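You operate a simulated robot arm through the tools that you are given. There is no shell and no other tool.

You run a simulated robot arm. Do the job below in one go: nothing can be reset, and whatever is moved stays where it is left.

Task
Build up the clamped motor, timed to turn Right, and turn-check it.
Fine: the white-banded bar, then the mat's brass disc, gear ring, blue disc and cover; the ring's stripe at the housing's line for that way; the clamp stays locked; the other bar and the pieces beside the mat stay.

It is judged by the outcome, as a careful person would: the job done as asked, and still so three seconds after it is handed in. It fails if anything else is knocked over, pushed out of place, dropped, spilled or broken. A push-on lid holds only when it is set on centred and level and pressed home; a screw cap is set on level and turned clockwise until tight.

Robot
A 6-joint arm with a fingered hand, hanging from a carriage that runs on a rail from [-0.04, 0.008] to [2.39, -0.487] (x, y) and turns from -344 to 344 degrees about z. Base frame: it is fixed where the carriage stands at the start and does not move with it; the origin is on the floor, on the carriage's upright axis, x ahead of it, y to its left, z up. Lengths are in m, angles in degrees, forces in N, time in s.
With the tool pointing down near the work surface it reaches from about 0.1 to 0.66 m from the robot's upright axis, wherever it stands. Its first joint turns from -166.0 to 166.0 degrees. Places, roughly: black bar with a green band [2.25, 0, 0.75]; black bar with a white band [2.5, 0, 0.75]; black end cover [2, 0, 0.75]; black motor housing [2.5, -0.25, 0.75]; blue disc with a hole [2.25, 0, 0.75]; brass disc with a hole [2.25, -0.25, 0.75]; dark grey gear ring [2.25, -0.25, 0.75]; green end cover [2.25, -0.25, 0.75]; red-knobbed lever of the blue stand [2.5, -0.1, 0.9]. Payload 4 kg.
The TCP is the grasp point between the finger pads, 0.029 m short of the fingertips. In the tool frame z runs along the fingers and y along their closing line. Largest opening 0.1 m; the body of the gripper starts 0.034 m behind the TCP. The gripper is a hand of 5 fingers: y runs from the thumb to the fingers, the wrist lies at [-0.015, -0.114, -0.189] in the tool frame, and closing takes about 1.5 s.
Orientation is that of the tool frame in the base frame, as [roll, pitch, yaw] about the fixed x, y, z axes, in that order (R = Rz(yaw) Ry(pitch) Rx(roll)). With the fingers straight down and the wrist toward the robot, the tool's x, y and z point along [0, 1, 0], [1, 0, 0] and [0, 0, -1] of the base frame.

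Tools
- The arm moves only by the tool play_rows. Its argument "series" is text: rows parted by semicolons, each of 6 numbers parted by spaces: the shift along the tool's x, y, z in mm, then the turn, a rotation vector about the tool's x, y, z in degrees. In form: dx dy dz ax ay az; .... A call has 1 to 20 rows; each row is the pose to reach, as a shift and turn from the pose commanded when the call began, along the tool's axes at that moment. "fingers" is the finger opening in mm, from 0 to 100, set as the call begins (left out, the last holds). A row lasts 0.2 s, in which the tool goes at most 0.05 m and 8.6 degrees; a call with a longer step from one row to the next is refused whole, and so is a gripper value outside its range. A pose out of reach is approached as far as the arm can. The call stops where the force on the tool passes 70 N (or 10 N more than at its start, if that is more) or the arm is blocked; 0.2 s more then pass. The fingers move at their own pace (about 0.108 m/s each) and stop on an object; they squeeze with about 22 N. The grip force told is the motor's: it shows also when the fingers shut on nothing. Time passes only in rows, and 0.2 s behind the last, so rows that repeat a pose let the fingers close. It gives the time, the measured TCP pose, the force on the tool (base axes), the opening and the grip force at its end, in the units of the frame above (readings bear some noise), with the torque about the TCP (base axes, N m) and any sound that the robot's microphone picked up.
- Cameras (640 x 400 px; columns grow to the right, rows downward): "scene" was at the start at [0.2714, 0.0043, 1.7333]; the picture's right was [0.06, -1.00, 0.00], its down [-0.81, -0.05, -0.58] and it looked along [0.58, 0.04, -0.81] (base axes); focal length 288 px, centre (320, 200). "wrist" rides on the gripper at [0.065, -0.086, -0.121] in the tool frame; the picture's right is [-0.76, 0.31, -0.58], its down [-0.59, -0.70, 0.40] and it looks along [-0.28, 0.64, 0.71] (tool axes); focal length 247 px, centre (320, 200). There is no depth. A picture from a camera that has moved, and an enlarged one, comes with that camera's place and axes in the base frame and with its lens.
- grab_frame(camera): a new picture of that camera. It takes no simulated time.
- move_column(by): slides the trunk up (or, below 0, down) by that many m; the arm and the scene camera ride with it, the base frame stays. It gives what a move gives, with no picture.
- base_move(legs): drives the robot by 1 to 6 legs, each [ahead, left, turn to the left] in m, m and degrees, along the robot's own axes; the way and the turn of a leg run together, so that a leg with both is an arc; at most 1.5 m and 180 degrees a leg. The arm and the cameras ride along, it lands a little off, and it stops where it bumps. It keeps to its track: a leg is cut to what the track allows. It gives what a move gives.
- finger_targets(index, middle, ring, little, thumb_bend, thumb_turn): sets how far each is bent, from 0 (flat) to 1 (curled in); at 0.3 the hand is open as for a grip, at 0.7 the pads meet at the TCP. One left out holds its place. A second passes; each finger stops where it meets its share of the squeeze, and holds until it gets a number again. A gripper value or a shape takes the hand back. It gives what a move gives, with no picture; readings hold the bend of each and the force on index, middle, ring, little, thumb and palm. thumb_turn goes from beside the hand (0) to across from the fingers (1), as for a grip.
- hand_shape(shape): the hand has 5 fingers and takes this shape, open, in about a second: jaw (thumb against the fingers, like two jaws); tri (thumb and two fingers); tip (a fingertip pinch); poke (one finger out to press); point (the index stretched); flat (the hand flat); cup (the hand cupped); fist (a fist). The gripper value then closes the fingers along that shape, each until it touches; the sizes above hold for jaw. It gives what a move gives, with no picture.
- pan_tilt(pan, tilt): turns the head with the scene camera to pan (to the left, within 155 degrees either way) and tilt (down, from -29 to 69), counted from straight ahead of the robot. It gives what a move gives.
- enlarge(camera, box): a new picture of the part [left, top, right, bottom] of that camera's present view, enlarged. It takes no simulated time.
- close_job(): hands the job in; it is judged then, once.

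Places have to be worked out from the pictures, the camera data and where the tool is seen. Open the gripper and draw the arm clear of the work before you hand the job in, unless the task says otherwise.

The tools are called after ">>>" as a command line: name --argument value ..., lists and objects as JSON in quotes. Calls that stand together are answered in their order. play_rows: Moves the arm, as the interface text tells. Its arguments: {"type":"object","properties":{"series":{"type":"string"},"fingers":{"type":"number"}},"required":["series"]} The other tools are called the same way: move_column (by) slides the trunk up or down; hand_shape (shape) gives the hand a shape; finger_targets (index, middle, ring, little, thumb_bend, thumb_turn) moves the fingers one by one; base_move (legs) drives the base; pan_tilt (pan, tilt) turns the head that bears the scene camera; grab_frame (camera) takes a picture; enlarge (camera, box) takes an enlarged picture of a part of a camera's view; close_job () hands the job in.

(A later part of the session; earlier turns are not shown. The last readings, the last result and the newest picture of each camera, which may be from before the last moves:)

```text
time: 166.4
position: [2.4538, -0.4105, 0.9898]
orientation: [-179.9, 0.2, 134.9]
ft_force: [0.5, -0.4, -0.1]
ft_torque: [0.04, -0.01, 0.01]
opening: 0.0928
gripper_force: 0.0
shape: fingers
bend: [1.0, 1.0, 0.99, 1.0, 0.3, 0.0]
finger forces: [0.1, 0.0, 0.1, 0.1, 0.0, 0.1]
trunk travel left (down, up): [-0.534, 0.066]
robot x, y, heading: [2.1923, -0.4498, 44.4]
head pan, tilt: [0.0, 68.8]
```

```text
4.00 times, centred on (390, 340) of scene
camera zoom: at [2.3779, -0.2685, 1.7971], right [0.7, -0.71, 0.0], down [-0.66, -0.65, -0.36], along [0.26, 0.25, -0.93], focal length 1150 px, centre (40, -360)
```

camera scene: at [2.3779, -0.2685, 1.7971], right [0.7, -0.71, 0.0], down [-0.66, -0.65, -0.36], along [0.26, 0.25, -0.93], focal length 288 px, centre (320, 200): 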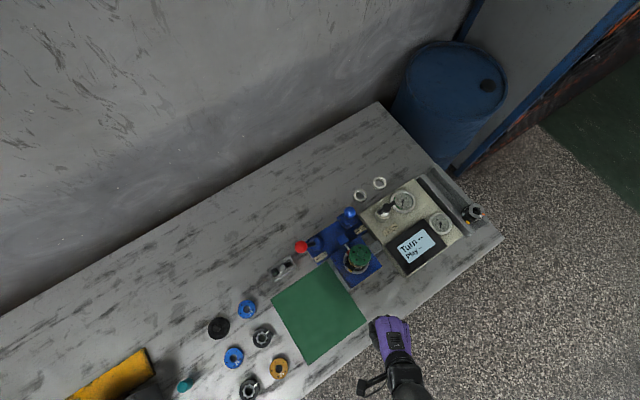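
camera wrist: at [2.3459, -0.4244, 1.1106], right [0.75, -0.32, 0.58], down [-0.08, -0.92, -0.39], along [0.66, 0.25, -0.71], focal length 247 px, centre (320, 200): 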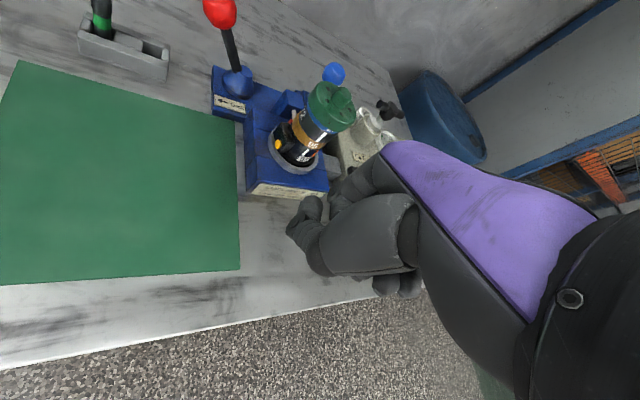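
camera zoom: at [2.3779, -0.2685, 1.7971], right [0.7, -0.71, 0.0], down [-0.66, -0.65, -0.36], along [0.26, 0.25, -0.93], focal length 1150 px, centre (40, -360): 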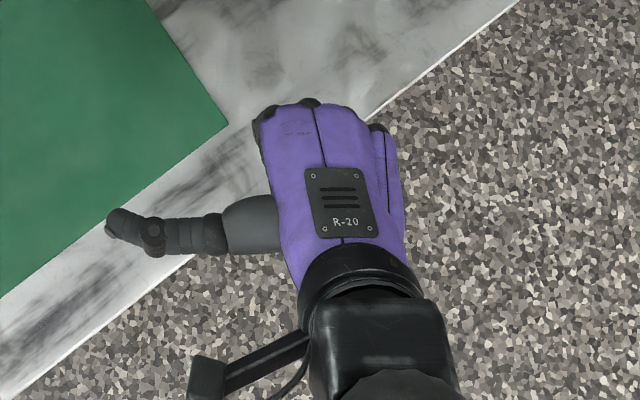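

The thumb now sticks out sideways; I curl it.

>>> finger_targets --thumb_bend 1.0 --thumb_turn 0.0

>>> enlarge --camera "wrist" --box '[240, 120, 460, 330]'

>>> enlarge --camera "scene" --box '[340, 290, 440, 390]'

```text
time: 167.4
position: [2.4531, -0.4105, 0.9901]
orientation: [-179.9, 0.1, 134.9]
ft_force: [0.1, 0.3, -0.4]
ft_torque: [0.01, 0.0, -0.01]
opening: 0.0505
gripper_force: 0.1
shape: fingers
bend: [1.0, 1.0, 0.99, 1.0, 1.0, 0.0]
finger forces: [0.0, 0.0, 0.0, 0.0, 0.0, 0.1]
trunk travel left (down, up): [-0.534, 0.066]
robot x, y, heading: [2.1946, -0.4444, 44.5]
head pan, tilt: [0.0, 68.8]
```

```text
1.90 times, centred on (350, 225) of wrist
camera zoom: at [2.3459, -0.4243, 1.1106], right [0.75, -0.32, 0.58], down [-0.08, -0.92, -0.39], along [0.66, 0.25, -0.71], focal length 470 px, centre (263, 152)
```

zoom: 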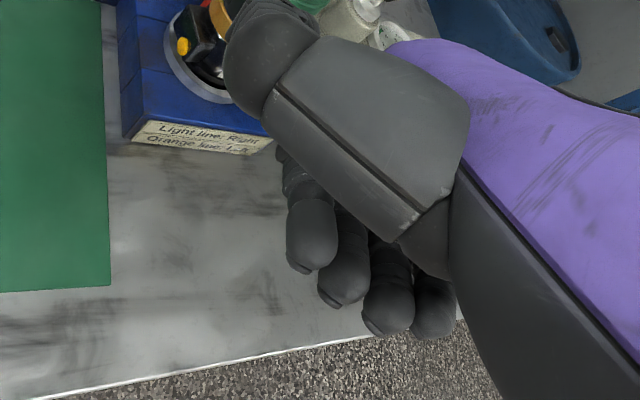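

```text
4.00 times, centred on (390, 340) of scene
camera zoom: at [2.3779, -0.2685, 1.7971], right [0.7, -0.71, 0.0], down [-0.66, -0.65, -0.36], along [0.26, 0.25, -0.93], focal length 1150 px, centre (40, -360)
```

zoom: 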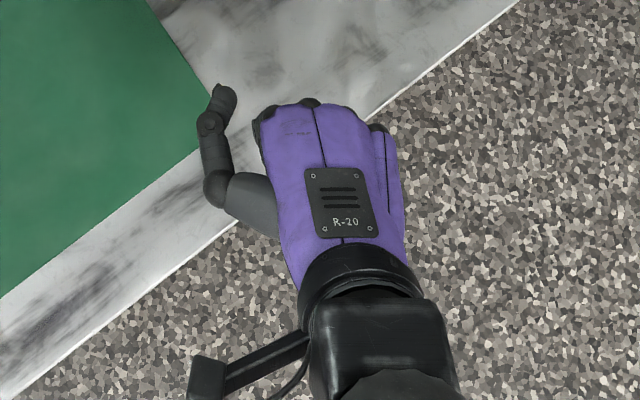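

The fist face is now the lowest part. I move it above the cover so that the knob will lie under the middle/ring knuckles (tool ≈(−20, +30)), staying high.

>>> play_rows --series "6 18 -20 0 0 3; 18 53 -40 0 0 6; 30 90 -40 0 0 9; 45 130 -40 0 0 12; 60.8 177.4 -40 0 0 15; 60.8 177.4 -40 0 0 15; 60.8 177.4 -40 0 0 15"

>>> grab_frame --camera "wrist"

>>> enlarge --camera "scene" --box '[310, 210, 430, 310]'

```text
time: 169.0
position: [2.5396, -0.2405, 1.0323]
orientation: [-179.9, 0.2, 120.0]
ft_force: [-0.2, 0.8, -0.2]
ft_torque: [0.01, 0.01, 0.03]
opening: 0.0505
gripper_force: 0.0
shape: fingers
bend: [1.0, 1.0, 0.99, 1.0, 1.0, 0.0]
finger forces: [0.1, 0.0, 0.0, 0.0, 0.1, 0.0]
trunk travel left (down, up): [-0.534, 0.066]
robot x, y, heading: [2.1998, -0.4455, 44.4]
head pan, tilt: [0.0, 68.8]
```

```text
taken
camera wrist: at [2.432, -0.2265, 1.1536], right [0.64, -0.5, 0.58], down [-0.31, -0.86, -0.4], along [0.7, 0.07, -0.71], focal length 247 px, centre (320, 200)
```

wrist: 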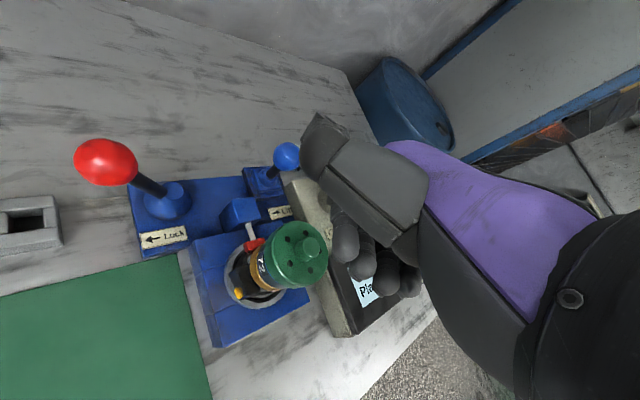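

```text
4.00 times, centred on (370, 260) of scene
camera zoom: at [2.3779, -0.2685, 1.7971], right [0.7, -0.71, 0.0], down [-0.66, -0.65, -0.36], along [0.26, 0.25, -0.93], focal length 1150 px, centre (120, -40)
```

zoom: 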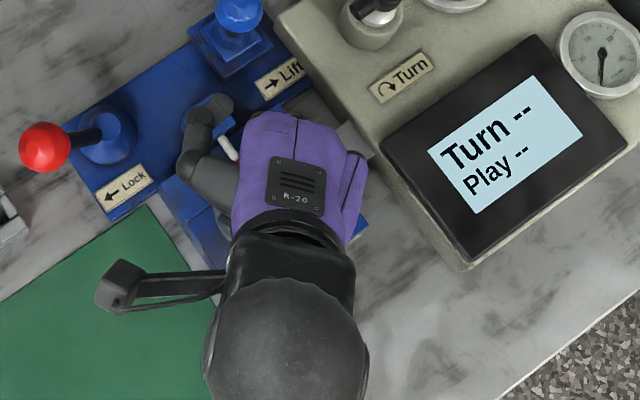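

The knob is at tool ≈(−20, +30), under the knuckle row. I lower to near contact.

>>> play_rows --series "0 0 20 0 0 0; 0 0 40 0 0 0; 0 0 48 0 0 0; 0 0 48 0 0 0; 0 0 48 0 0 0"

>>> enlarge --camera "wrist" --box '[240, 140, 440, 310]'

>>> enlarge --camera "scene" --box '[310, 210, 430, 310]'

```text
time: 170.2
position: [2.5373, -0.2401, 0.9835]
orientation: [-179.9, 0.2, 120.0]
ft_force: [-0.1, 0.8, 0.3]
ft_torque: [0.0, 0.03, 0.0]
opening: 0.0506
gripper_force: 0.1
shape: fingers
bend: [1.0, 1.0, 0.99, 1.0, 1.0, 0.0]
finger forces: [0.1, 0.1, 0.1, 0.1, 0.0, 0.0]
trunk travel left (down, up): [-0.534, 0.066]
robot x, y, heading: [2.1969, -0.4473, 44.5]
head pan, tilt: [0.0, 68.8]
```

```text
2.35 times, centred on (340, 225) of wrist
camera zoom: at [2.4307, -0.2271, 1.1039], right [0.64, -0.5, 0.58], down [-0.31, -0.86, -0.4], along [0.7, 0.07, -0.71], focal length 581 px, centre (273, 141)
```

zoom: 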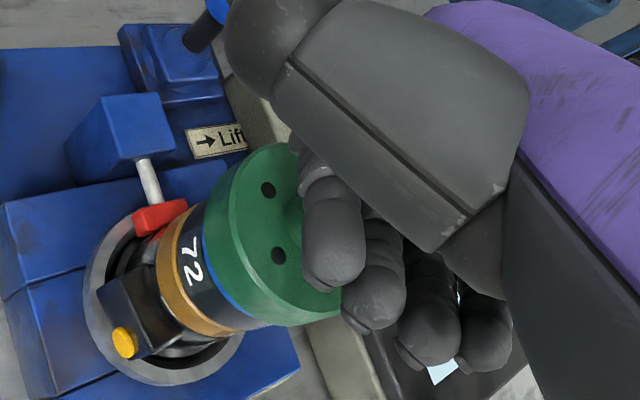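

```text
4.00 times, centred on (370, 260) of scene
camera zoom: at [2.3779, -0.2685, 1.7971], right [0.7, -0.71, 0.0], down [-0.66, -0.65, -0.36], along [0.26, 0.25, -0.93], focal length 1150 px, centre (120, -40)
```

zoom: 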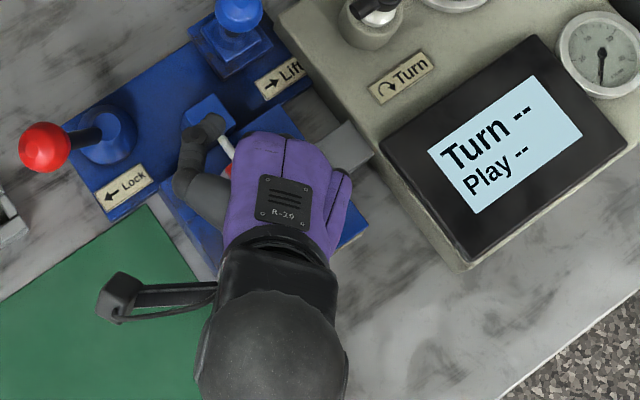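

Clear so far. I keep lowering in small steps to contact.

>>> play_rows --series "0 0 3 0 0 0; 0 0 6 0 0 0; 0 0 9 0 0 0; 0 0 9 0 0 0"

>>> play_rows --series "0 0 2 0 0 0; 0 0 4 0 0 0; 0 0 4 0 0 0"

```text
time: 171.2
position: [2.5363, -0.2419, 0.9714]
orientation: [-179.9, 0.2, 120.0]
ft_force: [0.1, 1.0, 0.3]
ft_torque: [-0.02, -0.04, 0.0]
opening: 0.0505
gripper_force: 0.2
shape: fingers
bend: [1.0, 1.0, 0.99, 1.0, 1.0, 0.0]
finger forces: [0.0, 0.0, 0.0, 0.0, 0.0, 0.0]
trunk travel left (down, up): [-0.534, 0.066]
robot x, y, heading: [2.198, -0.4493, 44.7]
head pan, tilt: [0.0, 68.8]
```

```text
time: 172.0
position: [2.5361, -0.2413, 0.9689]
orientation: [-179.8, 0.2, 120.0]
ft_force: [-0.5, -0.2, 0.4]
ft_torque: [-0.01, -0.01, 0.03]
opening: 0.0506
gripper_force: 0.0
shape: fingers
bend: [1.0, 1.0, 0.99, 1.0, 1.0, 0.0]
finger forces: [0.1, 0.0, 0.0, 0.0, 0.1, 0.1]
trunk travel left (down, up): [-0.534, 0.066]
robot x, y, heading: [2.1988, -0.4495, 44.6]
head pan, tilt: [0.0, 68.8]
```

>>> enlarge --camera "wrist" --box '[240, 140, 440, 310]'

>>> play_rows --series "0 0 2 0 0 0; 0 0 4 0 0 0; 0 0 4 0 0 0"

```text
2.35 times, centred on (340, 225) of wrist
camera zoom: at [2.4288, -0.2285, 1.0895], right [0.64, -0.5, 0.58], down [-0.31, -0.86, -0.4], along [0.7, 0.07, -0.71], focal length 581 px, centre (273, 141)
```

zoom: 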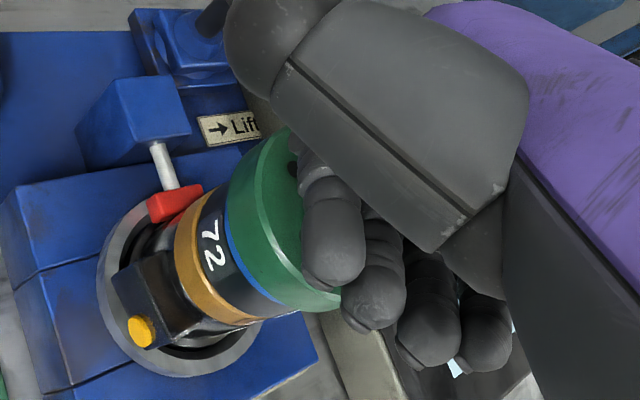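

```text
time: 172.8
position: [2.5365, -0.2424, 0.9637]
orientation: [-179.9, 0.2, 119.9]
ft_force: [-0.2, 0.6, 1.0]
ft_torque: [-0.01, -0.01, 0.03]
opening: 0.0508
gripper_force: 0.2
shape: fingers
bend: [1.0, 1.0, 0.99, 1.0, 1.0, 0.0]
finger forces: [0.0, 0.4, 0.0, 0.0, 0.0, 0.1]
trunk travel left (down, up): [-0.534, 0.066]
robot x, y, heading: [2.1991, -0.4488, 44.2]
head pan, tilt: [0.0, 68.8]
```

First light touch on the middle knuckle. I press in 1–2 mm steps and watch the force.

>>> play_rows --series "0 0 1 0 0 0; 0 0 2 0 0 0; 0 0 2 0 0 0"

>>> play_rows --series "0 0 1 0 0 0; 0 0 2 0 0 0; 0 0 2 0 0 0"

```text
time: 173.6
position: [2.5381, -0.2425, 0.9629]
orientation: [179.8, 0.2, 120.1]
ft_force: [-1.0, -0.8, 13.9]
ft_torque: [0.04, -0.36, 0.0]
opening: 0.0503
gripper_force: 6.3
shape: fingers
bend: [1.0, 1.0, 0.99, 1.0, 1.0, 0.0]
finger forces: [0.0, 13.6, 0.0, 0.0, 0.0, 0.0]
trunk travel left (down, up): [-0.534, 0.066]
robot x, y, heading: [2.1955, -0.4459, 44.2]
head pan, tilt: [0.0, 68.8]
```

```text
time: 174.4
position: [2.5388, -0.241, 0.9619]
orientation: [179.9, 0.2, 120.0]
ft_force: [-0.2, -0.4, 26.2]
ft_torque: [-0.02, -0.71, 0.01]
opening: 0.0506
gripper_force: 12.6
shape: fingers
bend: [1.0, 1.0, 0.99, 1.0, 1.0, 0.0]
finger forces: [0.0, 25.6, 0.0, 0.0, 0.0, 0.0]
trunk travel left (down, up): [-0.534, 0.066]
robot x, y, heading: [2.1963, -0.4501, 44.6]
head pan, tilt: [0.0, 68.8]
```

The contact lies ≈8 mm off the knob's centre (from the torque). I back off, shift (−5, +6.3) mm to press centrally, and press again.

>>> play_rows --series "0 0 -5 0 0 0; 0 0 -8 0 0 0; -5 6.3 -8 0 0 0; -5 6.3 -8 0 0 0; -5 6.3 -4 0 0 0; -5 6.3 -1 0 0 0; -5 6.3 0 0 0 0; -5 6.3 0 0 0 0"

>>> play_rows --series "0 0 1 0 0 0; 0 0 2 0 0 0; 0 0 3 0 0 0; 0 0 3 0 0 0"

```text
time: 176.2
position: [2.5462, -0.2423, 0.9631]
orientation: [179.8, 0.2, 120.0]
ft_force: [0.7, 0.3, 17.8]
ft_torque: [0.01, -0.39, 0.01]
opening: 0.0506
gripper_force: 9.0
shape: fingers
bend: [1.0, 1.0, 0.99, 1.0, 1.0, 0.0]
finger forces: [0.0, 18.7, 0.0, 0.0, 0.0, 0.0]
trunk travel left (down, up): [-0.534, 0.066]
robot x, y, heading: [2.1978, -0.4447, 44.6]
head pan, tilt: [0.0, 68.8]
```

```text
time: 177.2
position: [2.5475, -0.2404, 0.9604]
orientation: [179.6, 0.1, 120.0]
ft_force: [-1.2, 1.8, 36.2]
ft_torque: [0.0, -0.77, 0.01]
opening: 0.0505
gripper_force: 18.7
shape: fingers
bend: [1.0, 1.0, 0.99, 1.0, 1.0, 0.0]
finger forces: [0.0, 36.4, 0.0, 0.0, 0.1, 0.1]
trunk travel left (down, up): [-0.534, 0.066]
robot x, y, heading: [2.1969, -0.4502, 44.7]
head pan, tilt: [0.0, 68.8]
```

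36 N near the knob's centre, no give yet. I press on towards ~60 N.

>>> play_rows --series "0 0 1 0 0 0; 0 0 2 0 0 0; 0 0 3 0 0 0; 0 0 3 0 0 0"

>>> enlarge --camera "wrist" --box '[240, 140, 440, 310]'

```text
time: 178.2
position: [2.5509, -0.2404, 0.9613]
orientation: [179.0, 0.3, 120.1]
ft_force: [-2.3, 2.8, 47.9]
ft_torque: [-0.03, -0.96, 0.02]
opening: 0.0505
gripper_force: 23.9
shape: fingers
bend: [1.0, 1.0, 0.99, 1.0, 1.0, 0.0]
finger forces: [0.0, 48.6, 0.0, 0.0, 0.0, 0.1]
trunk travel left (down, up): [-0.534, 0.066]
robot x, y, heading: [2.1985, -0.4487, 44.5]
head pan, tilt: [0.0, 68.8]
```

```text
2.35 times, centred on (340, 225) of wrist
camera zoom: at [2.441, -0.2273, 1.0805], right [0.64, -0.51, 0.58], down [-0.31, -0.86, -0.41], along [0.71, 0.08, -0.7], focal length 581 px, centre (273, 141)
```

zoom: 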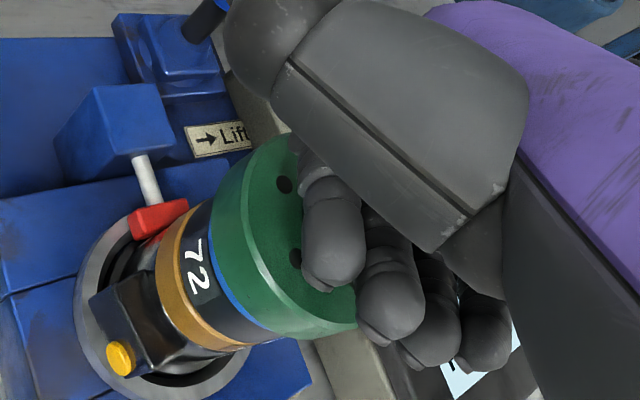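

48 N with no sideways load; the cover stays level. One more small push to ~60 N.

>>> play_rows --series "0 0 1 0 0 0; 0 0 2 0 0 0; 0 0 2.5 0 0 0; 0 0 2.5 0 0 0"

```text
time: 179.2
position: [2.554, -0.2391, 0.961]
orientation: [178.8, 0.3, 120.0]
ft_force: [0.5, 5.2, 53.3]
ft_torque: [-0.15, -0.84, 0.08]
opening: 0.0506
gripper_force: 26.4
shape: fingers
bend: [1.0, 1.0, 0.99, 1.0, 1.0, 0.0]
finger forces: [0.0, 53.2, 0.1, 0.1, 0.0, 0.1]
trunk travel left (down, up): [-0.534, 0.066]
robot x, y, heading: [2.1952, -0.4471, 44.3]
head pan, tilt: [0.0, 68.8]
```

53 N applied at the knob's centre. I rise straight up and inspect the cover.

>>> play_rows --series "0 0 -6 0 0 0; 0 0 -15 0 0 0; 0 0 -35 0 0 0; 0 0 -60 0 0 0; 0 0 -60 0 0 0"

>>> grab_frame --camera "wrist"

>>> enlarge --camera "wrist" --box '[220, 190, 360, 310]'

```text
time: 180.4
position: [2.5437, -0.2434, 1.0119]
orientation: [-179.7, 0.0, 120.0]
ft_force: [0.1, -0.3, -0.3]
ft_torque: [0.01, -0.01, 0.01]
opening: 0.0509
gripper_force: 0.1
shape: fingers
bend: [1.0, 1.0, 0.99, 1.0, 1.0, 0.0]
finger forces: [0.0, 0.0, 0.1, 0.0, 0.1, 0.0]
trunk travel left (down, up): [-0.534, 0.066]
robot x, y, heading: [2.1956, -0.445, 44.5]
head pan, tilt: [0.0, 68.8]
```

```text
taken
camera wrist: at [2.4366, -0.2299, 1.1323], right [0.64, -0.5, 0.58], down [-0.32, -0.86, -0.39], along [0.7, 0.07, -0.71], focal length 247 px, centre (320, 200)
```

wrist: 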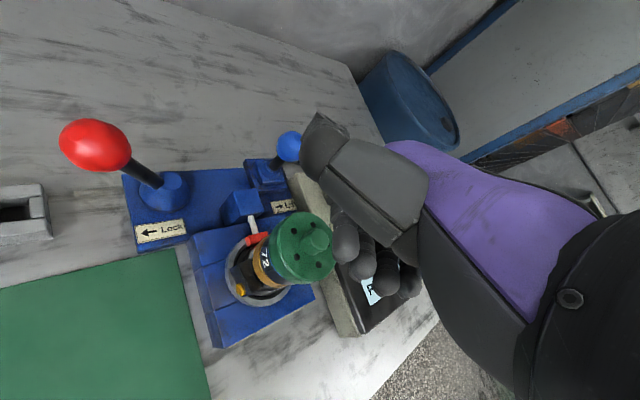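

```text
3.33 times, centred on (290, 250) of wrist
camera zoom: at [2.4366, -0.2299, 1.1323], right [0.64, -0.5, 0.58], down [-0.32, -0.86, -0.39], along [0.7, 0.07, -0.71], focal length 823 px, centre (420, 33)
```

zoom: 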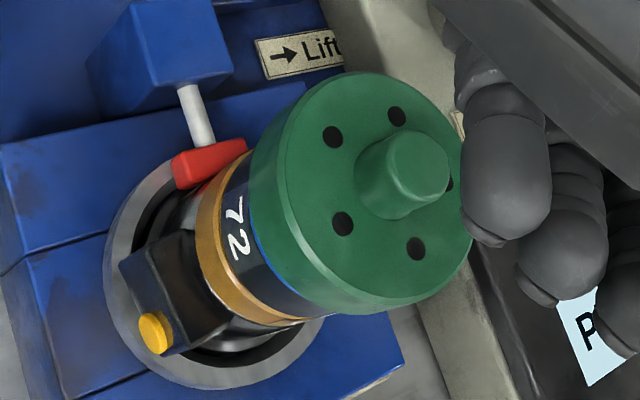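

The cover is on level and seated. Now for the turn-check I look at the tester and the two small white rings beside it.

>>> enlarge --camera "scene" --box '[345, 165, 465, 245]'

>>> enlarge --camera "scene" --box '[345, 168, 425, 228]'

```text
5.00 times, centred on (405, 205) of scene
camera zoom: at [2.3779, -0.2685, 1.7971], right [0.7, -0.71, 0.0], down [-0.66, -0.65, -0.36], along [0.26, 0.25, -0.93], focal length 1438 px, centre (-105, 175)
```

zoom: 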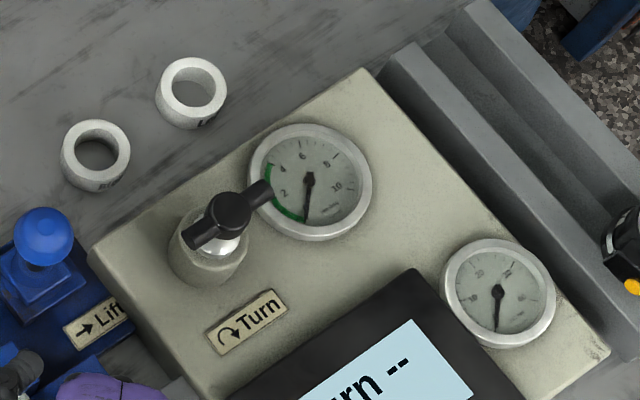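

```text
6.67 times, centred on (385, 198) of scene
camera zoom: at [2.3779, -0.2685, 1.7971], right [0.7, -0.71, 0.0], down [-0.66, -0.65, -0.36], along [0.26, 0.25, -0.93], focal length 1918 px, centre (-113, 213)
```

zoom: 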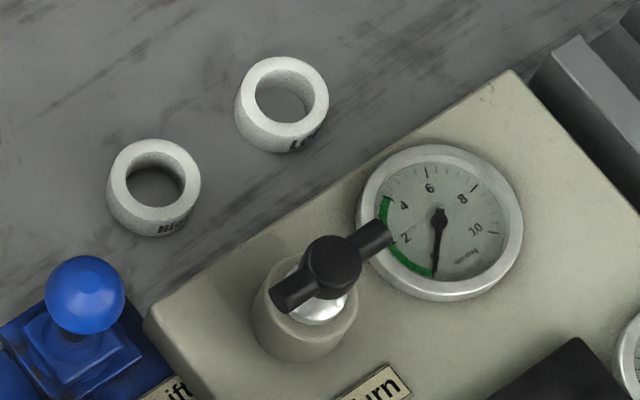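

The white rings read "Low"/"High" – not part of this job. The T-handle's hub triangulates to (2.749, -0.203, 0.928), bar heading ≈ −17°/163°. I drive along the rail to x≈2.38 to reach it.

>>> base_move --legs '[[0.1045, -0.1547, 0]]'

>>> hand_shape --shape "jaw"

>>> grab_frame --camera "scene"

>>> grab_frame --camera "wrist"

```text
time: 181.9
position: [2.7277, -0.2816, 1.0113]
orientation: [-179.8, 0.1, 120.0]
ft_force: [0.2, -0.1, 0.8]
ft_torque: [-0.02, 0.02, -0.03]
opening: 0.0508
gripper_force: 0.1
shape: fingers
bend: [1.0, 1.0, 0.99, 1.0, 1.0, 0.0]
finger forces: [0.0, 0.1, 0.0, 0.0, 0.0, 0.1]
trunk travel left (down, up): [-0.534, 0.066]
robot x, y, heading: [2.3811, -0.4862, 44.5]
head pan, tilt: [0.0, 68.8]
```

```text
time: 182.8
position: [2.7283, -0.2816, 1.012]
orientation: [-179.9, 0.2, 119.8]
ft_force: [-0.3, -0.1, -0.3]
ft_torque: [0.02, 0.0, 0.0]
opening: 0.0999
gripper_force: 0.1
shape: jaw
bend: [0.3, 0.3, 0.3, 0.3, 0.3, 0.97]
finger forces: [0.0, 0.0, 0.0, 0.0, 0.0, 0.0]
trunk travel left (down, up): [-0.534, 0.066]
robot x, y, heading: [2.3803, -0.4863, 44.6]
head pan, tilt: [0.0, 68.8]
```

```text
taken
camera scene: at [2.5622, -0.3064, 1.7971], right [0.7, -0.71, 0.0], down [-0.67, -0.65, -0.36], along [0.26, 0.25, -0.93], focal length 288 px, centre (320, 200)
```

scene: 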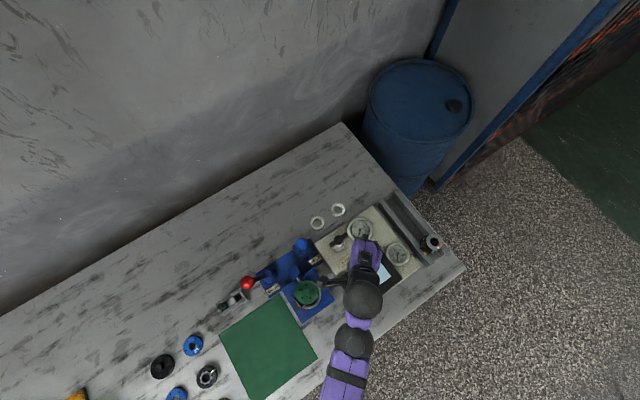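

```text
taken
camera wrist: at [2.6211, -0.2677, 1.1325], right [0.64, -0.5, 0.58], down [-0.32, -0.86, -0.4], along [0.7, 0.07, -0.71], focal length 247 px, centre (320, 200)
```

wrist: 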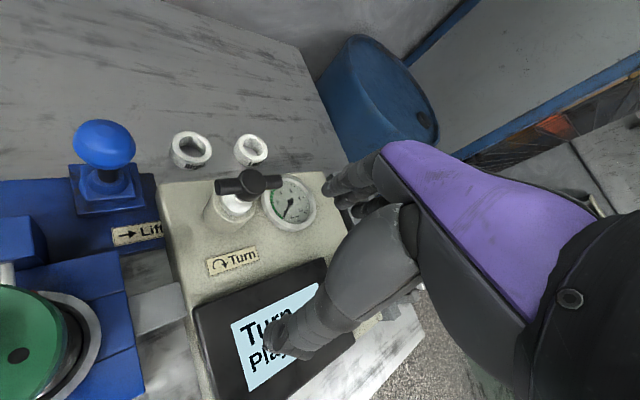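

The handle is seen at ≈(2.748, -0.202). I zoom on it for the bar's direction and shape.

>>> enlarge --camera "wrist" --box '[180, 140, 330, 280]'

>>> enlarge --camera "scene" --box '[300, 200, 420, 300]'

```text
2.86 times, centred on (255, 210) of wrist
camera zoom: at [2.6211, -0.2677, 1.1325], right [0.64, -0.5, 0.58], down [-0.32, -0.86, -0.4], along [0.7, 0.07, -0.71], focal length 706 px, centre (506, 171)
```

zoom: 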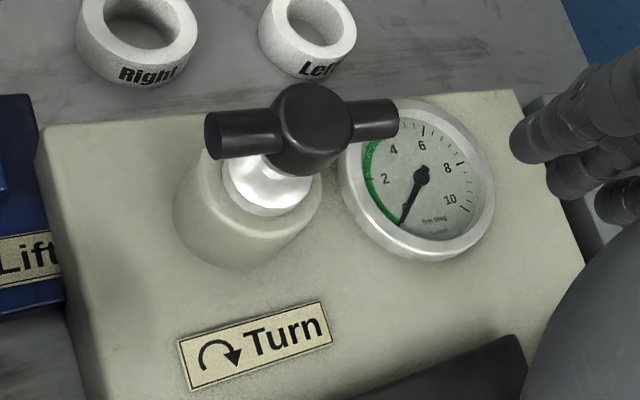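

```text
4.00 times, centred on (360, 250) of scene
camera zoom: at [2.5622, -0.3064, 1.7971], right [0.7, -0.71, 0.0], down [-0.67, -0.65, -0.36], along [0.26, 0.25, -0.93], focal length 1150 px, centre (160, 0)
```

zoom: 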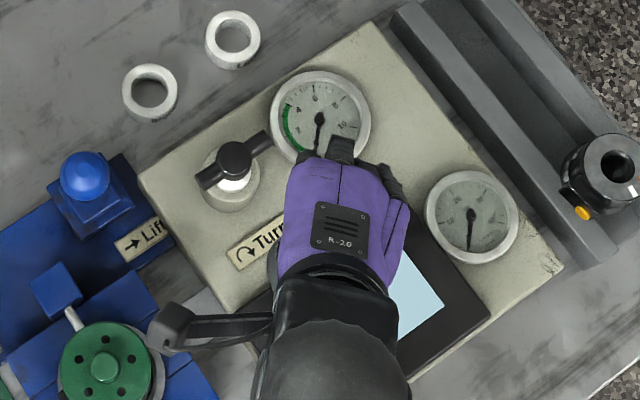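

The tags read "Right"/"Left" but aren't asked for, so they stay. The bar's centre is ≈(2.750, -0.202), heading ≈165°. I move above it with the hand's x-axis along the bar (yaw 166°) and a 60 mm opening.

>>> play_rows --series "9.6 9.8 0 0 0 -7.7; 19.1 19.5 0 0 0 -15.4; 28.7 29.3 0 0 0 -23; 38.3 39 0 0 0 -30.7; 47.8 48.8 0 0 0 -38.3; 57.4 58.5 0 0 0 -46; 57.4 58.5 0 0 0 -46; 57.4 58.5 0 0 0 -46; 57.4 58.5 0 0 0 -46" --fingers 60

>>> grab_frame --camera "wrist"

>>> enlarge --camera "wrist" --box '[200, 150, 400, 320]'

```text
time: 184.8
position: [2.7495, -0.2027, 1.0095]
orientation: [-179.8, 0.1, 165.9]
ft_force: [-0.1, 0.6, 0.7]
ft_torque: [-0.04, 0.02, -0.03]
opening: 0.06
gripper_force: 0.1
shape: jaw
bend: [0.4, 0.39, 0.73, 0.44, 0.3, 1.0]
finger forces: [0.0, 0.1, 0.0, 0.0, 0.0, 0.1]
trunk travel left (down, up): [-0.534, 0.066]
robot x, y, heading: [2.3805, -0.4841, 44.5]
head pan, tilt: [0.0, 68.8]
```

```text
taken
camera wrist: at [2.6647, -0.2701, 1.1319], right [0.81, 0.12, 0.58], down [0.4, -0.83, -0.4], along [0.43, 0.55, -0.71], focal length 247 px, centre (320, 200)
```

wrist: 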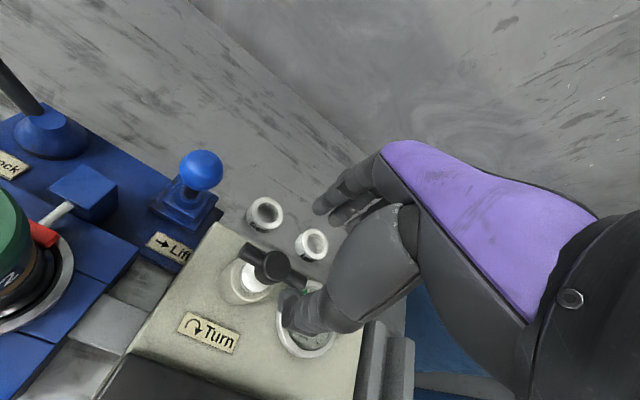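

```text
2.35 times, centred on (300, 235) of wrist
camera zoom: at [2.6647, -0.2701, 1.1319], right [0.81, 0.12, 0.58], down [0.4, -0.83, -0.4], along [0.43, 0.55, -0.71], focal length 581 px, centre (367, 118)
```

zoom: 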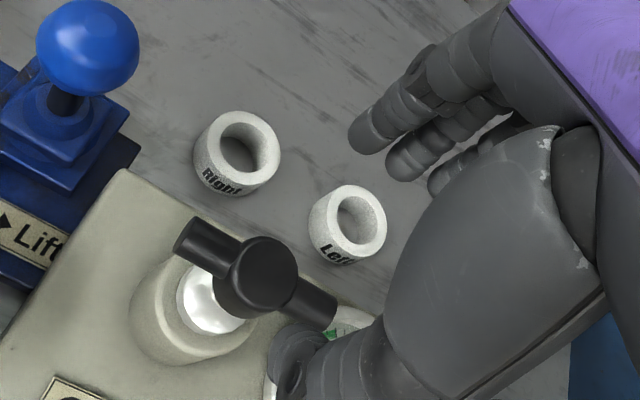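

Nearly aligned: I correct (+1.6, −1 mm, yaw +3°) and descend so that the bar is at pad height (TCP z≈0.934).

>>> play_rows --series "1.6 -1 0 0 0 -3; 1.6 -1 25 0 0 -3; 1.6 -1 50 0 0 -3; 1.6 -1 66 0 0 -3; 1.6 -1 75 0 0 -3; 1.6 -1 75 0 0 -3"

>>> enlarge --camera "wrist" --box '[220, 130, 420, 340]'

```text
time: 186.2
position: [2.7485, -0.2051, 0.9364]
orientation: [-179.8, 0.0, 168.9]
ft_force: [-0.1, 0.8, 0.4]
ft_torque: [-0.01, 0.02, 0.02]
opening: 0.0603
gripper_force: 0.0
shape: jaw
bend: [0.4, 0.39, 0.73, 0.44, 0.3, 1.0]
finger forces: [0.1, 0.0, 0.0, 0.1, 0.0, 0.0]
trunk travel left (down, up): [-0.534, 0.066]
robot x, y, heading: [2.3818, -0.4823, 44.3]
head pan, tilt: [0.0, 68.8]
```

```text
1.90 times, centred on (320, 235) of wrist
camera zoom: at [2.6677, -0.2764, 1.0578], right [0.8, 0.16, 0.58], down [0.44, -0.8, -0.4], along [0.4, 0.57, -0.71], focal length 470 px, centre (320, 133)
```

zoom: 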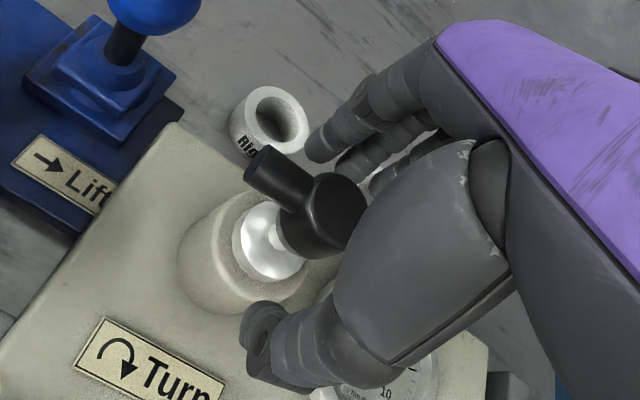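

The hub sits between thumb and fingers. I close on it.

>>> play_rows --series "0 0 0 0 0 0; 0 0 0 0 0 0; 0 0 0 0 0 0; 0 0 0 0 0 0; 0 0 0 0 0 0; 0 0 0 0 0 0; 0 0 0 0 0 0" --fingers 0

>>> enlarge --camera "wrist" --box '[220, 130, 420, 340]'

```text
time: 187.8
position: [2.7492, -0.2048, 0.9365]
orientation: [-179.8, -0.1, 168.9]
ft_force: [0.9, -2.1, -4.0]
ft_torque: [-0.05, -0.04, -0.02]
opening: 0.0199
gripper_force: 22.2
shape: jaw
bend: [0.57, 0.58, 0.72, 0.63, 0.52, 1.0]
finger forces: [11.9, 5.3, 0.2, 0.1, 19.3, 0.0]
trunk travel left (down, up): [-0.534, 0.066]
robot x, y, heading: [2.3792, -0.4839, 44.5]
head pan, tilt: [0.0, 68.8]
```

```text
1.90 times, centred on (320, 235) of wrist
camera zoom: at [2.6677, -0.277, 1.0578], right [0.8, 0.16, 0.58], down [0.44, -0.8, -0.4], along [0.4, 0.57, -0.72], focal length 470 px, centre (320, 133)
```

zoom: 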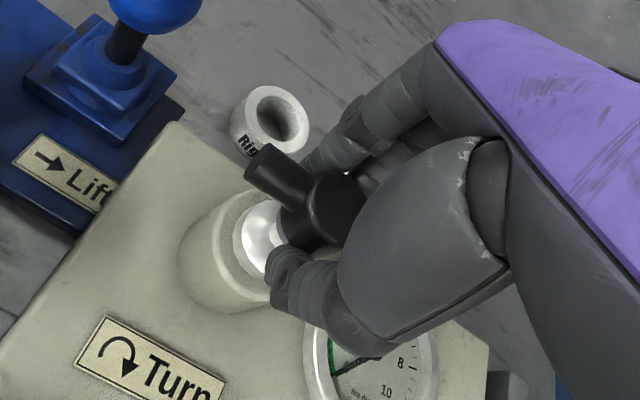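

Gripped. I turn clockwise (tool z +) slowly, 24° first, and check the readings.

>>> play_rows --series "0 0 0 0 0 4; 0 0 0 0 0 8; 0 0 0 0 0 12; 0 0 0 0 0 16; 0 0 0 0 0 20; 0 0 0 0 0 24; 0 0 0 0 0 24"

>>> enlarge --camera "wrist" --box '[220, 130, 420, 340]'

>>> enlarge --camera "scene" --box '[300, 200, 440, 310]'

```text
time: 189.4
position: [2.7486, -0.2042, 0.9361]
orientation: [-179.8, 0.0, 144.8]
ft_force: [-2.0, -1.7, -1.0]
ft_torque: [-0.04, 0.09, 0.04]
opening: 0.0195
gripper_force: 21.7
shape: jaw
bend: [0.58, 0.58, 0.72, 0.63, 0.52, 1.0]
finger forces: [12.2, 4.8, 2.0, 0.0, 22.1, 0.1]
trunk travel left (down, up): [-0.534, 0.066]
robot x, y, heading: [2.3824, -0.4828, 44.4]
head pan, tilt: [0.0, 68.8]
```

```text
1.90 times, centred on (320, 235) of wrist
camera zoom: at [2.6453, -0.2368, 1.0572], right [0.8, -0.18, 0.58], down [0.08, -0.92, -0.4], along [0.6, 0.36, -0.71], focal length 470 px, centre (320, 133)
```

zoom: 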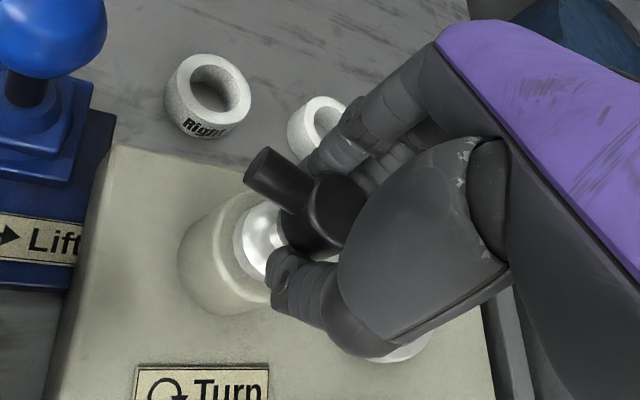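

```text
3.64 times, centred on (370, 255) of scene
camera zoom: at [2.562, -0.3065, 1.7969], right [0.7, -0.71, 0.0], down [-0.67, -0.65, -0.36], along [0.26, 0.25, -0.93], focal length 1046 px, centre (138, 0)
```

zoom: 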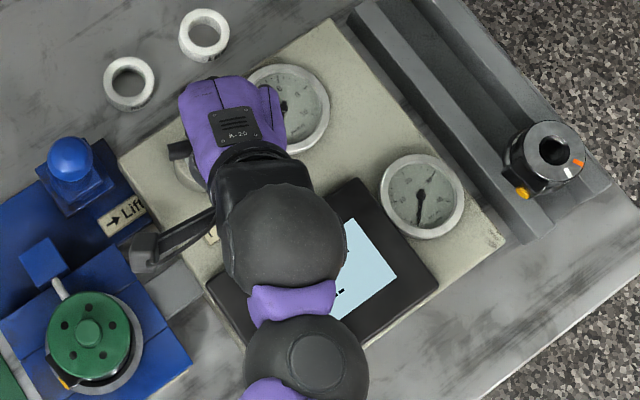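

The handle turned with the hand. I continue clockwise another 40°.

>>> play_rows --series "0 0 0 0 0 5; 0 0 0 0 0 10; 0 0 0 0 0 15; 0 0 0 0 0 20; 0 0 0 0 0 25; 0 0 0 0 0 30; 0 0 0 0 0 35; 0 0 0 0 0 40; 0 0 0 0 0 40"

>>> enlarge --camera "wrist" --box '[180, 130, 420, 370]'

>>> enlarge --camera "scene" --box '[300, 200, 440, 310]'

```text
time: 191.4
position: [2.7488, -0.2035, 0.9352]
orientation: [-179.9, 0.2, 104.7]
ft_force: [-3.5, 0.1, -4.8]
ft_torque: [0.04, 0.11, 0.03]
opening: 0.0192
gripper_force: 22.0
shape: jaw
bend: [0.58, 0.59, 0.72, 0.63, 0.52, 1.0]
finger forces: [12.6, 5.7, 2.2, 0.1, 21.1, 0.1]
trunk travel left (down, up): [-0.534, 0.066]
robot x, y, heading: [2.3824, -0.4822, 44.5]
head pan, tilt: [0.0, 68.8]
```

```text
1.67 times, centred on (300, 250) of wrist
camera zoom: at [2.6484, -0.1623, 1.0569], right [0.49, -0.65, 0.58], down [-0.53, -0.75, -0.4], along [0.69, -0.11, -0.71], focal length 412 px, centre (353, 117)
```

zoom: 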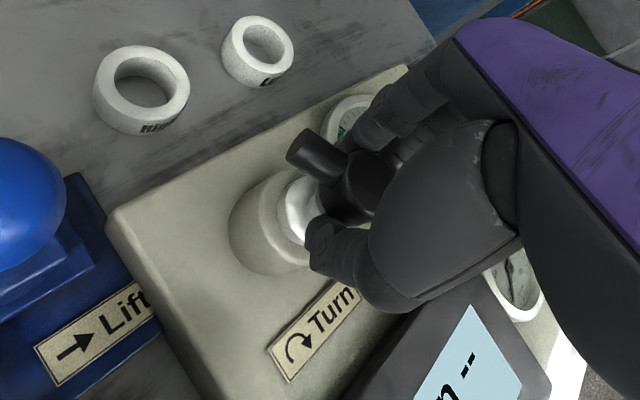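

```text
3.64 times, centred on (370, 255) of scene
camera zoom: at [2.562, -0.3064, 1.797], right [0.7, -0.71, 0.0], down [-0.67, -0.65, -0.36], along [0.26, 0.25, -0.93], focal length 1046 px, centre (138, 0)
```

zoom: 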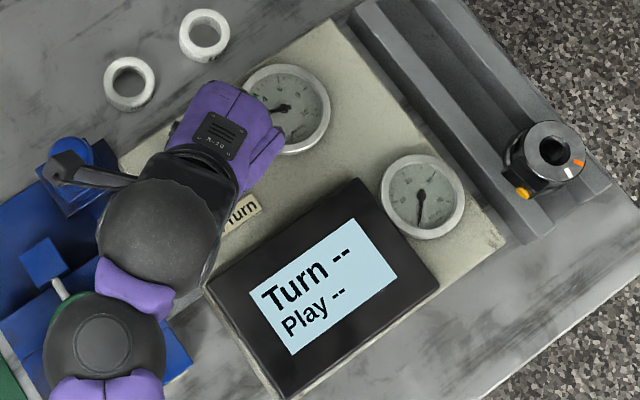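

The torque gauge's needle has moved into its scale while turning; the screen still shows "--". I continue clockwise another 35°.

>>> play_rows --series "0 0 0 0 0 5; 0 0 0 0 0 10; 0 0 0 0 0 15; 0 0 0 0 0 20; 0 0 0 0 0 25; 0 0 0 0 0 30; 0 0 0 0 0 35; 0 0 0 0 0 35"

>>> enlarge --camera "scene" --box '[330, 210, 440, 310]'

>>> enlarge --camera "wrist" --box '[180, 130, 420, 370]'

```text
time: 193.2
position: [2.7472, -0.2028, 0.9362]
orientation: [180.0, 0.2, 69.8]
ft_force: [-1.6, 2.0, -4.6]
ft_torque: [0.13, 0.07, 0.04]
opening: 0.0194
gripper_force: 22.1
shape: jaw
bend: [0.58, 0.59, 0.72, 0.63, 0.52, 1.0]
finger forces: [12.7, 5.5, 2.2, 0.0, 20.1, 0.0]
trunk travel left (down, up): [-0.534, 0.066]
robot x, y, heading: [2.3799, -0.4845, 44.6]
head pan, tilt: [0.0, 68.8]
```

```text
4.00 times, centred on (385, 260) of scene
camera zoom: at [2.562, -0.3063, 1.7971], right [0.7, -0.71, 0.0], down [-0.67, -0.65, -0.36], along [0.26, 0.25, -0.93], focal length 1150 px, centre (60, -40)
```

zoom: 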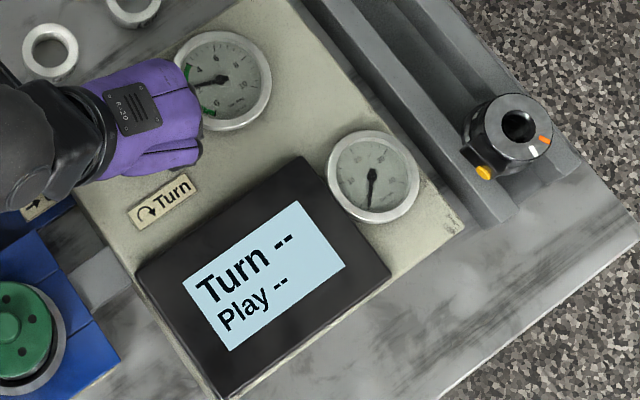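

```text
1.67 times, centred on (300, 250) of wrist
camera zoom: at [2.69, -0.1122, 1.0568], right [0.03, -0.81, 0.58], down [-0.86, -0.31, -0.4], along [0.5, -0.49, -0.71], focal length 412 px, centre (353, 117)
```

zoom: 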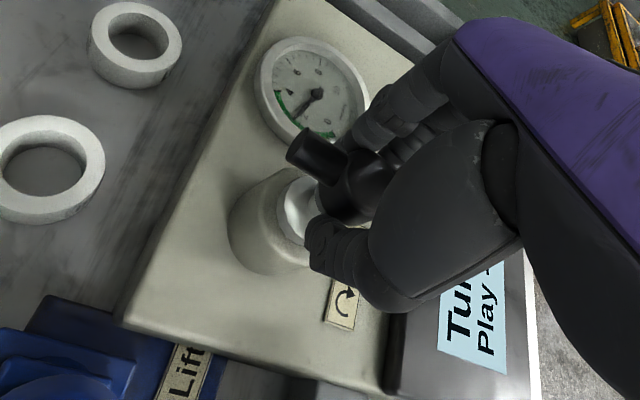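

The gauge needle stands in the green; the screen has no number yet, so I keep turning clockwise in small steps.

>>> play_rows --series "0 0 0 0 0 4; 0 0 0 0 0 8; 0 0 0 0 0 12; 0 0 0 0 0 15; 0 0 0 0 0 15"

>>> enlarge --camera "scene" --box '[330, 210, 440, 310]'

```text
time: 194.4
position: [2.7485, -0.203, 0.9362]
orientation: [179.9, 0.2, 54.9]
ft_force: [0.6, 2.4, -6.2]
ft_torque: [0.15, -0.01, 0.03]
opening: 0.0193
gripper_force: 22.3
shape: jaw
bend: [0.58, 0.59, 0.72, 0.63, 0.52, 1.0]
finger forces: [13.4, 5.8, 2.5, 0.0, 19.5, 0.1]
trunk travel left (down, up): [-0.534, 0.066]
robot x, y, heading: [2.381, -0.4845, 44.6]
head pan, tilt: [0.0, 68.8]
```

```text
4.00 times, centred on (385, 260) of scene
camera zoom: at [2.5622, -0.3063, 1.7971], right [0.7, -0.71, 0.0], down [-0.67, -0.65, -0.36], along [0.26, 0.25, -0.93], focal length 1150 px, centre (60, -40)
```

zoom: 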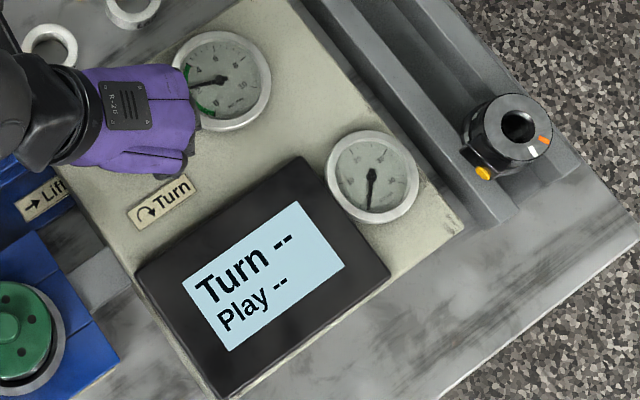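

Still within reach. I continue another 30°.

>>> play_rows --series "0 0 0 0 0 5; 0 0 0 0 0 10; 0 0 0 0 0 15; 0 0 0 0 0 20; 0 0 0 0 0 20"

>>> play_rows --series "0 0 0 0 0 5; 0 0 0 0 0 10; 0 0 0 0 0 15; 0 0 0 0 0 15"

>>> enlarge --camera "scene" --box '[330, 210, 440, 310]'

```text
time: 195.6
position: [2.7485, -0.2032, 0.9366]
orientation: [179.9, 0.1, 34.9]
ft_force: [-1.1, 4.9, -8.6]
ft_torque: [0.2, 0.03, 0.06]
opening: 0.0196
gripper_force: 21.4
shape: jaw
bend: [0.58, 0.59, 0.72, 0.63, 0.52, 1.0]
finger forces: [12.3, 5.2, 2.2, 0.1, 21.1, 0.1]
trunk travel left (down, up): [-0.534, 0.066]
robot x, y, heading: [2.3802, -0.4847, 44.4]
head pan, tilt: [0.0, 68.8]
```

```text
time: 196.6
position: [2.742, -0.2079, 0.9445]
orientation: [-179.8, -0.1, 19.9]
ft_force: [3.6, 13.6, -14.7]
ft_torque: [0.2, -0.04, 0.01]
opening: 0.0178
gripper_force: 21.7
shape: jaw
bend: [0.6, 0.75, 0.72, 0.63, 0.57, 0.99]
finger forces: [8.1, 1.9, 0.2, 0.0, 21.0, 0.0]
out of reach, approached as far as the arm can: row 3, 4
trunk travel left (down, up): [-0.534, 0.066]
robot x, y, heading: [2.3796, -0.4869, 44.1]
head pan, tilt: [0.0, 68.8]
```

```text
4.00 times, centred on (385, 260) of scene
camera zoom: at [2.5621, -0.3056, 1.7974], right [0.7, -0.71, 0.0], down [-0.67, -0.65, -0.36], along [0.26, 0.26, -0.93], focal length 1150 px, centre (60, -40)
```

zoom: 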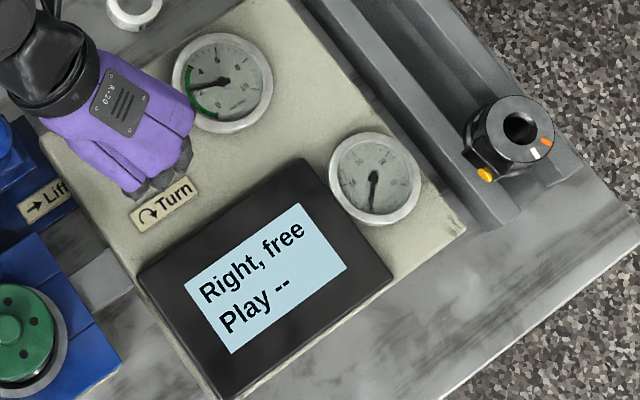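

The screen now reads "Right, free": the turn-check passed with the right direction. I'm at the reach limit, so I open the hand and back off upward, turning back to a comfortable yaw.

>>> play_rows --series "0 0 0 0 0 0; 0 0 0 0 0 0; 0 0 0 0 0 0; 0 0 0 0 0 0" --fingers 70

>>> grab_frame --camera "wrist"

>>> grab_frame --camera "scene"

```text
time: 197.6
position: [2.7421, -0.2105, 0.9441]
orientation: [180.0, 0.0, 19.9]
ft_force: [-0.1, 0.2, -0.8]
ft_torque: [0.02, -0.01, 0.0]
opening: 0.0695
gripper_force: 0.1
shape: jaw
bend: [0.41, 0.36, 0.26, 0.41, 0.31, 0.99]
finger forces: [0.1, 0.0, 0.0, 0.0, 0.0, 0.0]
trunk travel left (down, up): [-0.534, 0.066]
robot x, y, heading: [2.3817, -0.4859, 44.3]
head pan, tilt: [0.0, 68.8]
```

```text
taken
camera wrist: at [2.7751, -0.1094, 1.0648], right [-0.61, -0.55, 0.58], down [-0.79, 0.46, -0.4], along [-0.05, -0.7, -0.71], focal length 247 px, centre (320, 200)
```

wrist: 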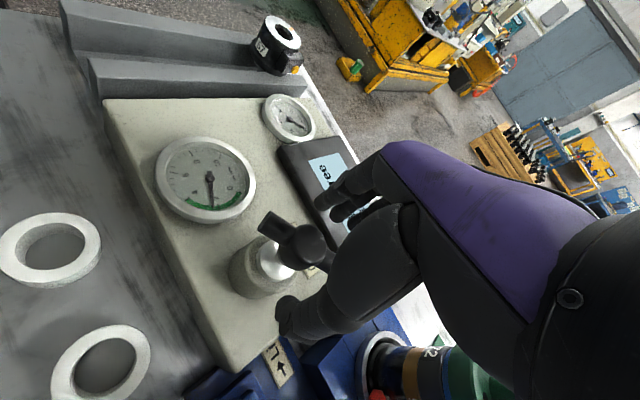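

```text
taken
camera scene: at [2.5622, -0.3064, 1.7971], right [0.7, -0.71, 0.0], down [-0.67, -0.65, -0.36], along [0.26, 0.25, -0.93], focal length 288 px, centre (320, 200)
```

scene: 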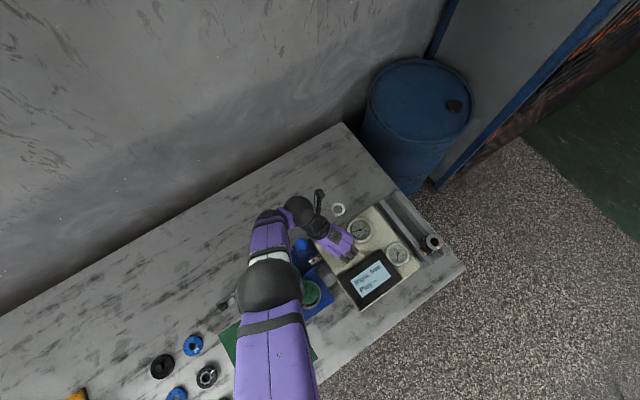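

I raise the hand off the handle with a slight turn back, in small steps.

>>> play_rows --series "0 0 -8 0 0 -3; 0 0 -18 0 0 -6; 0 0 -30 0 0 -9; 0 0 -42 0 0 -13; 0 0 -54 0 0 -18; 0 0 -54 0 0 -24; 0 0 -54 0 0 -32; 0 0 -54 0 0 -40; 0 0 -54 0 0 -40"

>>> grab_frame --camera "scene"

>>> enlarge --camera "scene" --box '[330, 210, 440, 310]'

```text
time: 199.6
position: [2.7478, -0.21, 0.9874]
orientation: [179.9, 0.2, 60.0]
ft_force: [0.0, 0.2, -0.4]
ft_torque: [0.02, 0.01, 0.01]
opening: 0.0696
gripper_force: 0.1
shape: jaw
bend: [0.41, 0.36, 0.26, 0.41, 0.3, 0.99]
finger forces: [0.0, 0.0, 0.0, 0.0, 0.0, 0.0]
out of reach, approached as far as the arm can: row 3, 4, 5, 6, 7, 8, 9
trunk travel left (down, up): [-0.534, 0.066]
robot x, y, heading: [2.38, -0.4882, 44.5]
head pan, tilt: [0.0, 68.8]
```

```text
taken
camera scene: at [2.5622, -0.3064, 1.7971], right [0.7, -0.71, 0.0], down [-0.67, -0.65, -0.36], along [0.26, 0.25, -0.93], focal length 288 px, centre (320, 200)
```

scene: 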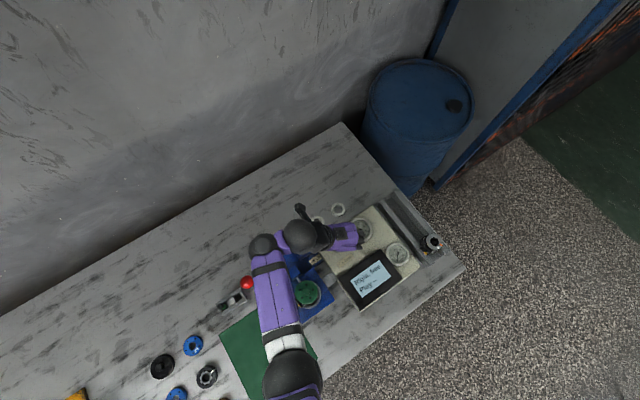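

```text
4.00 times, centred on (385, 260) of scene
camera zoom: at [2.5622, -0.3064, 1.7971], right [0.7, -0.71, 0.0], down [-0.67, -0.65, -0.36], along [0.26, 0.25, -0.93], focal length 1150 px, centre (60, -40)
```

zoom: 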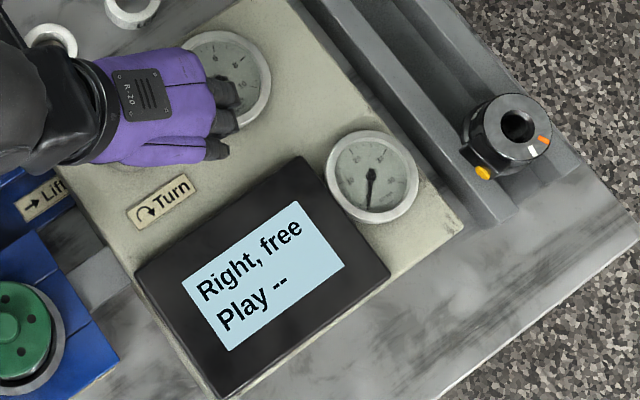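

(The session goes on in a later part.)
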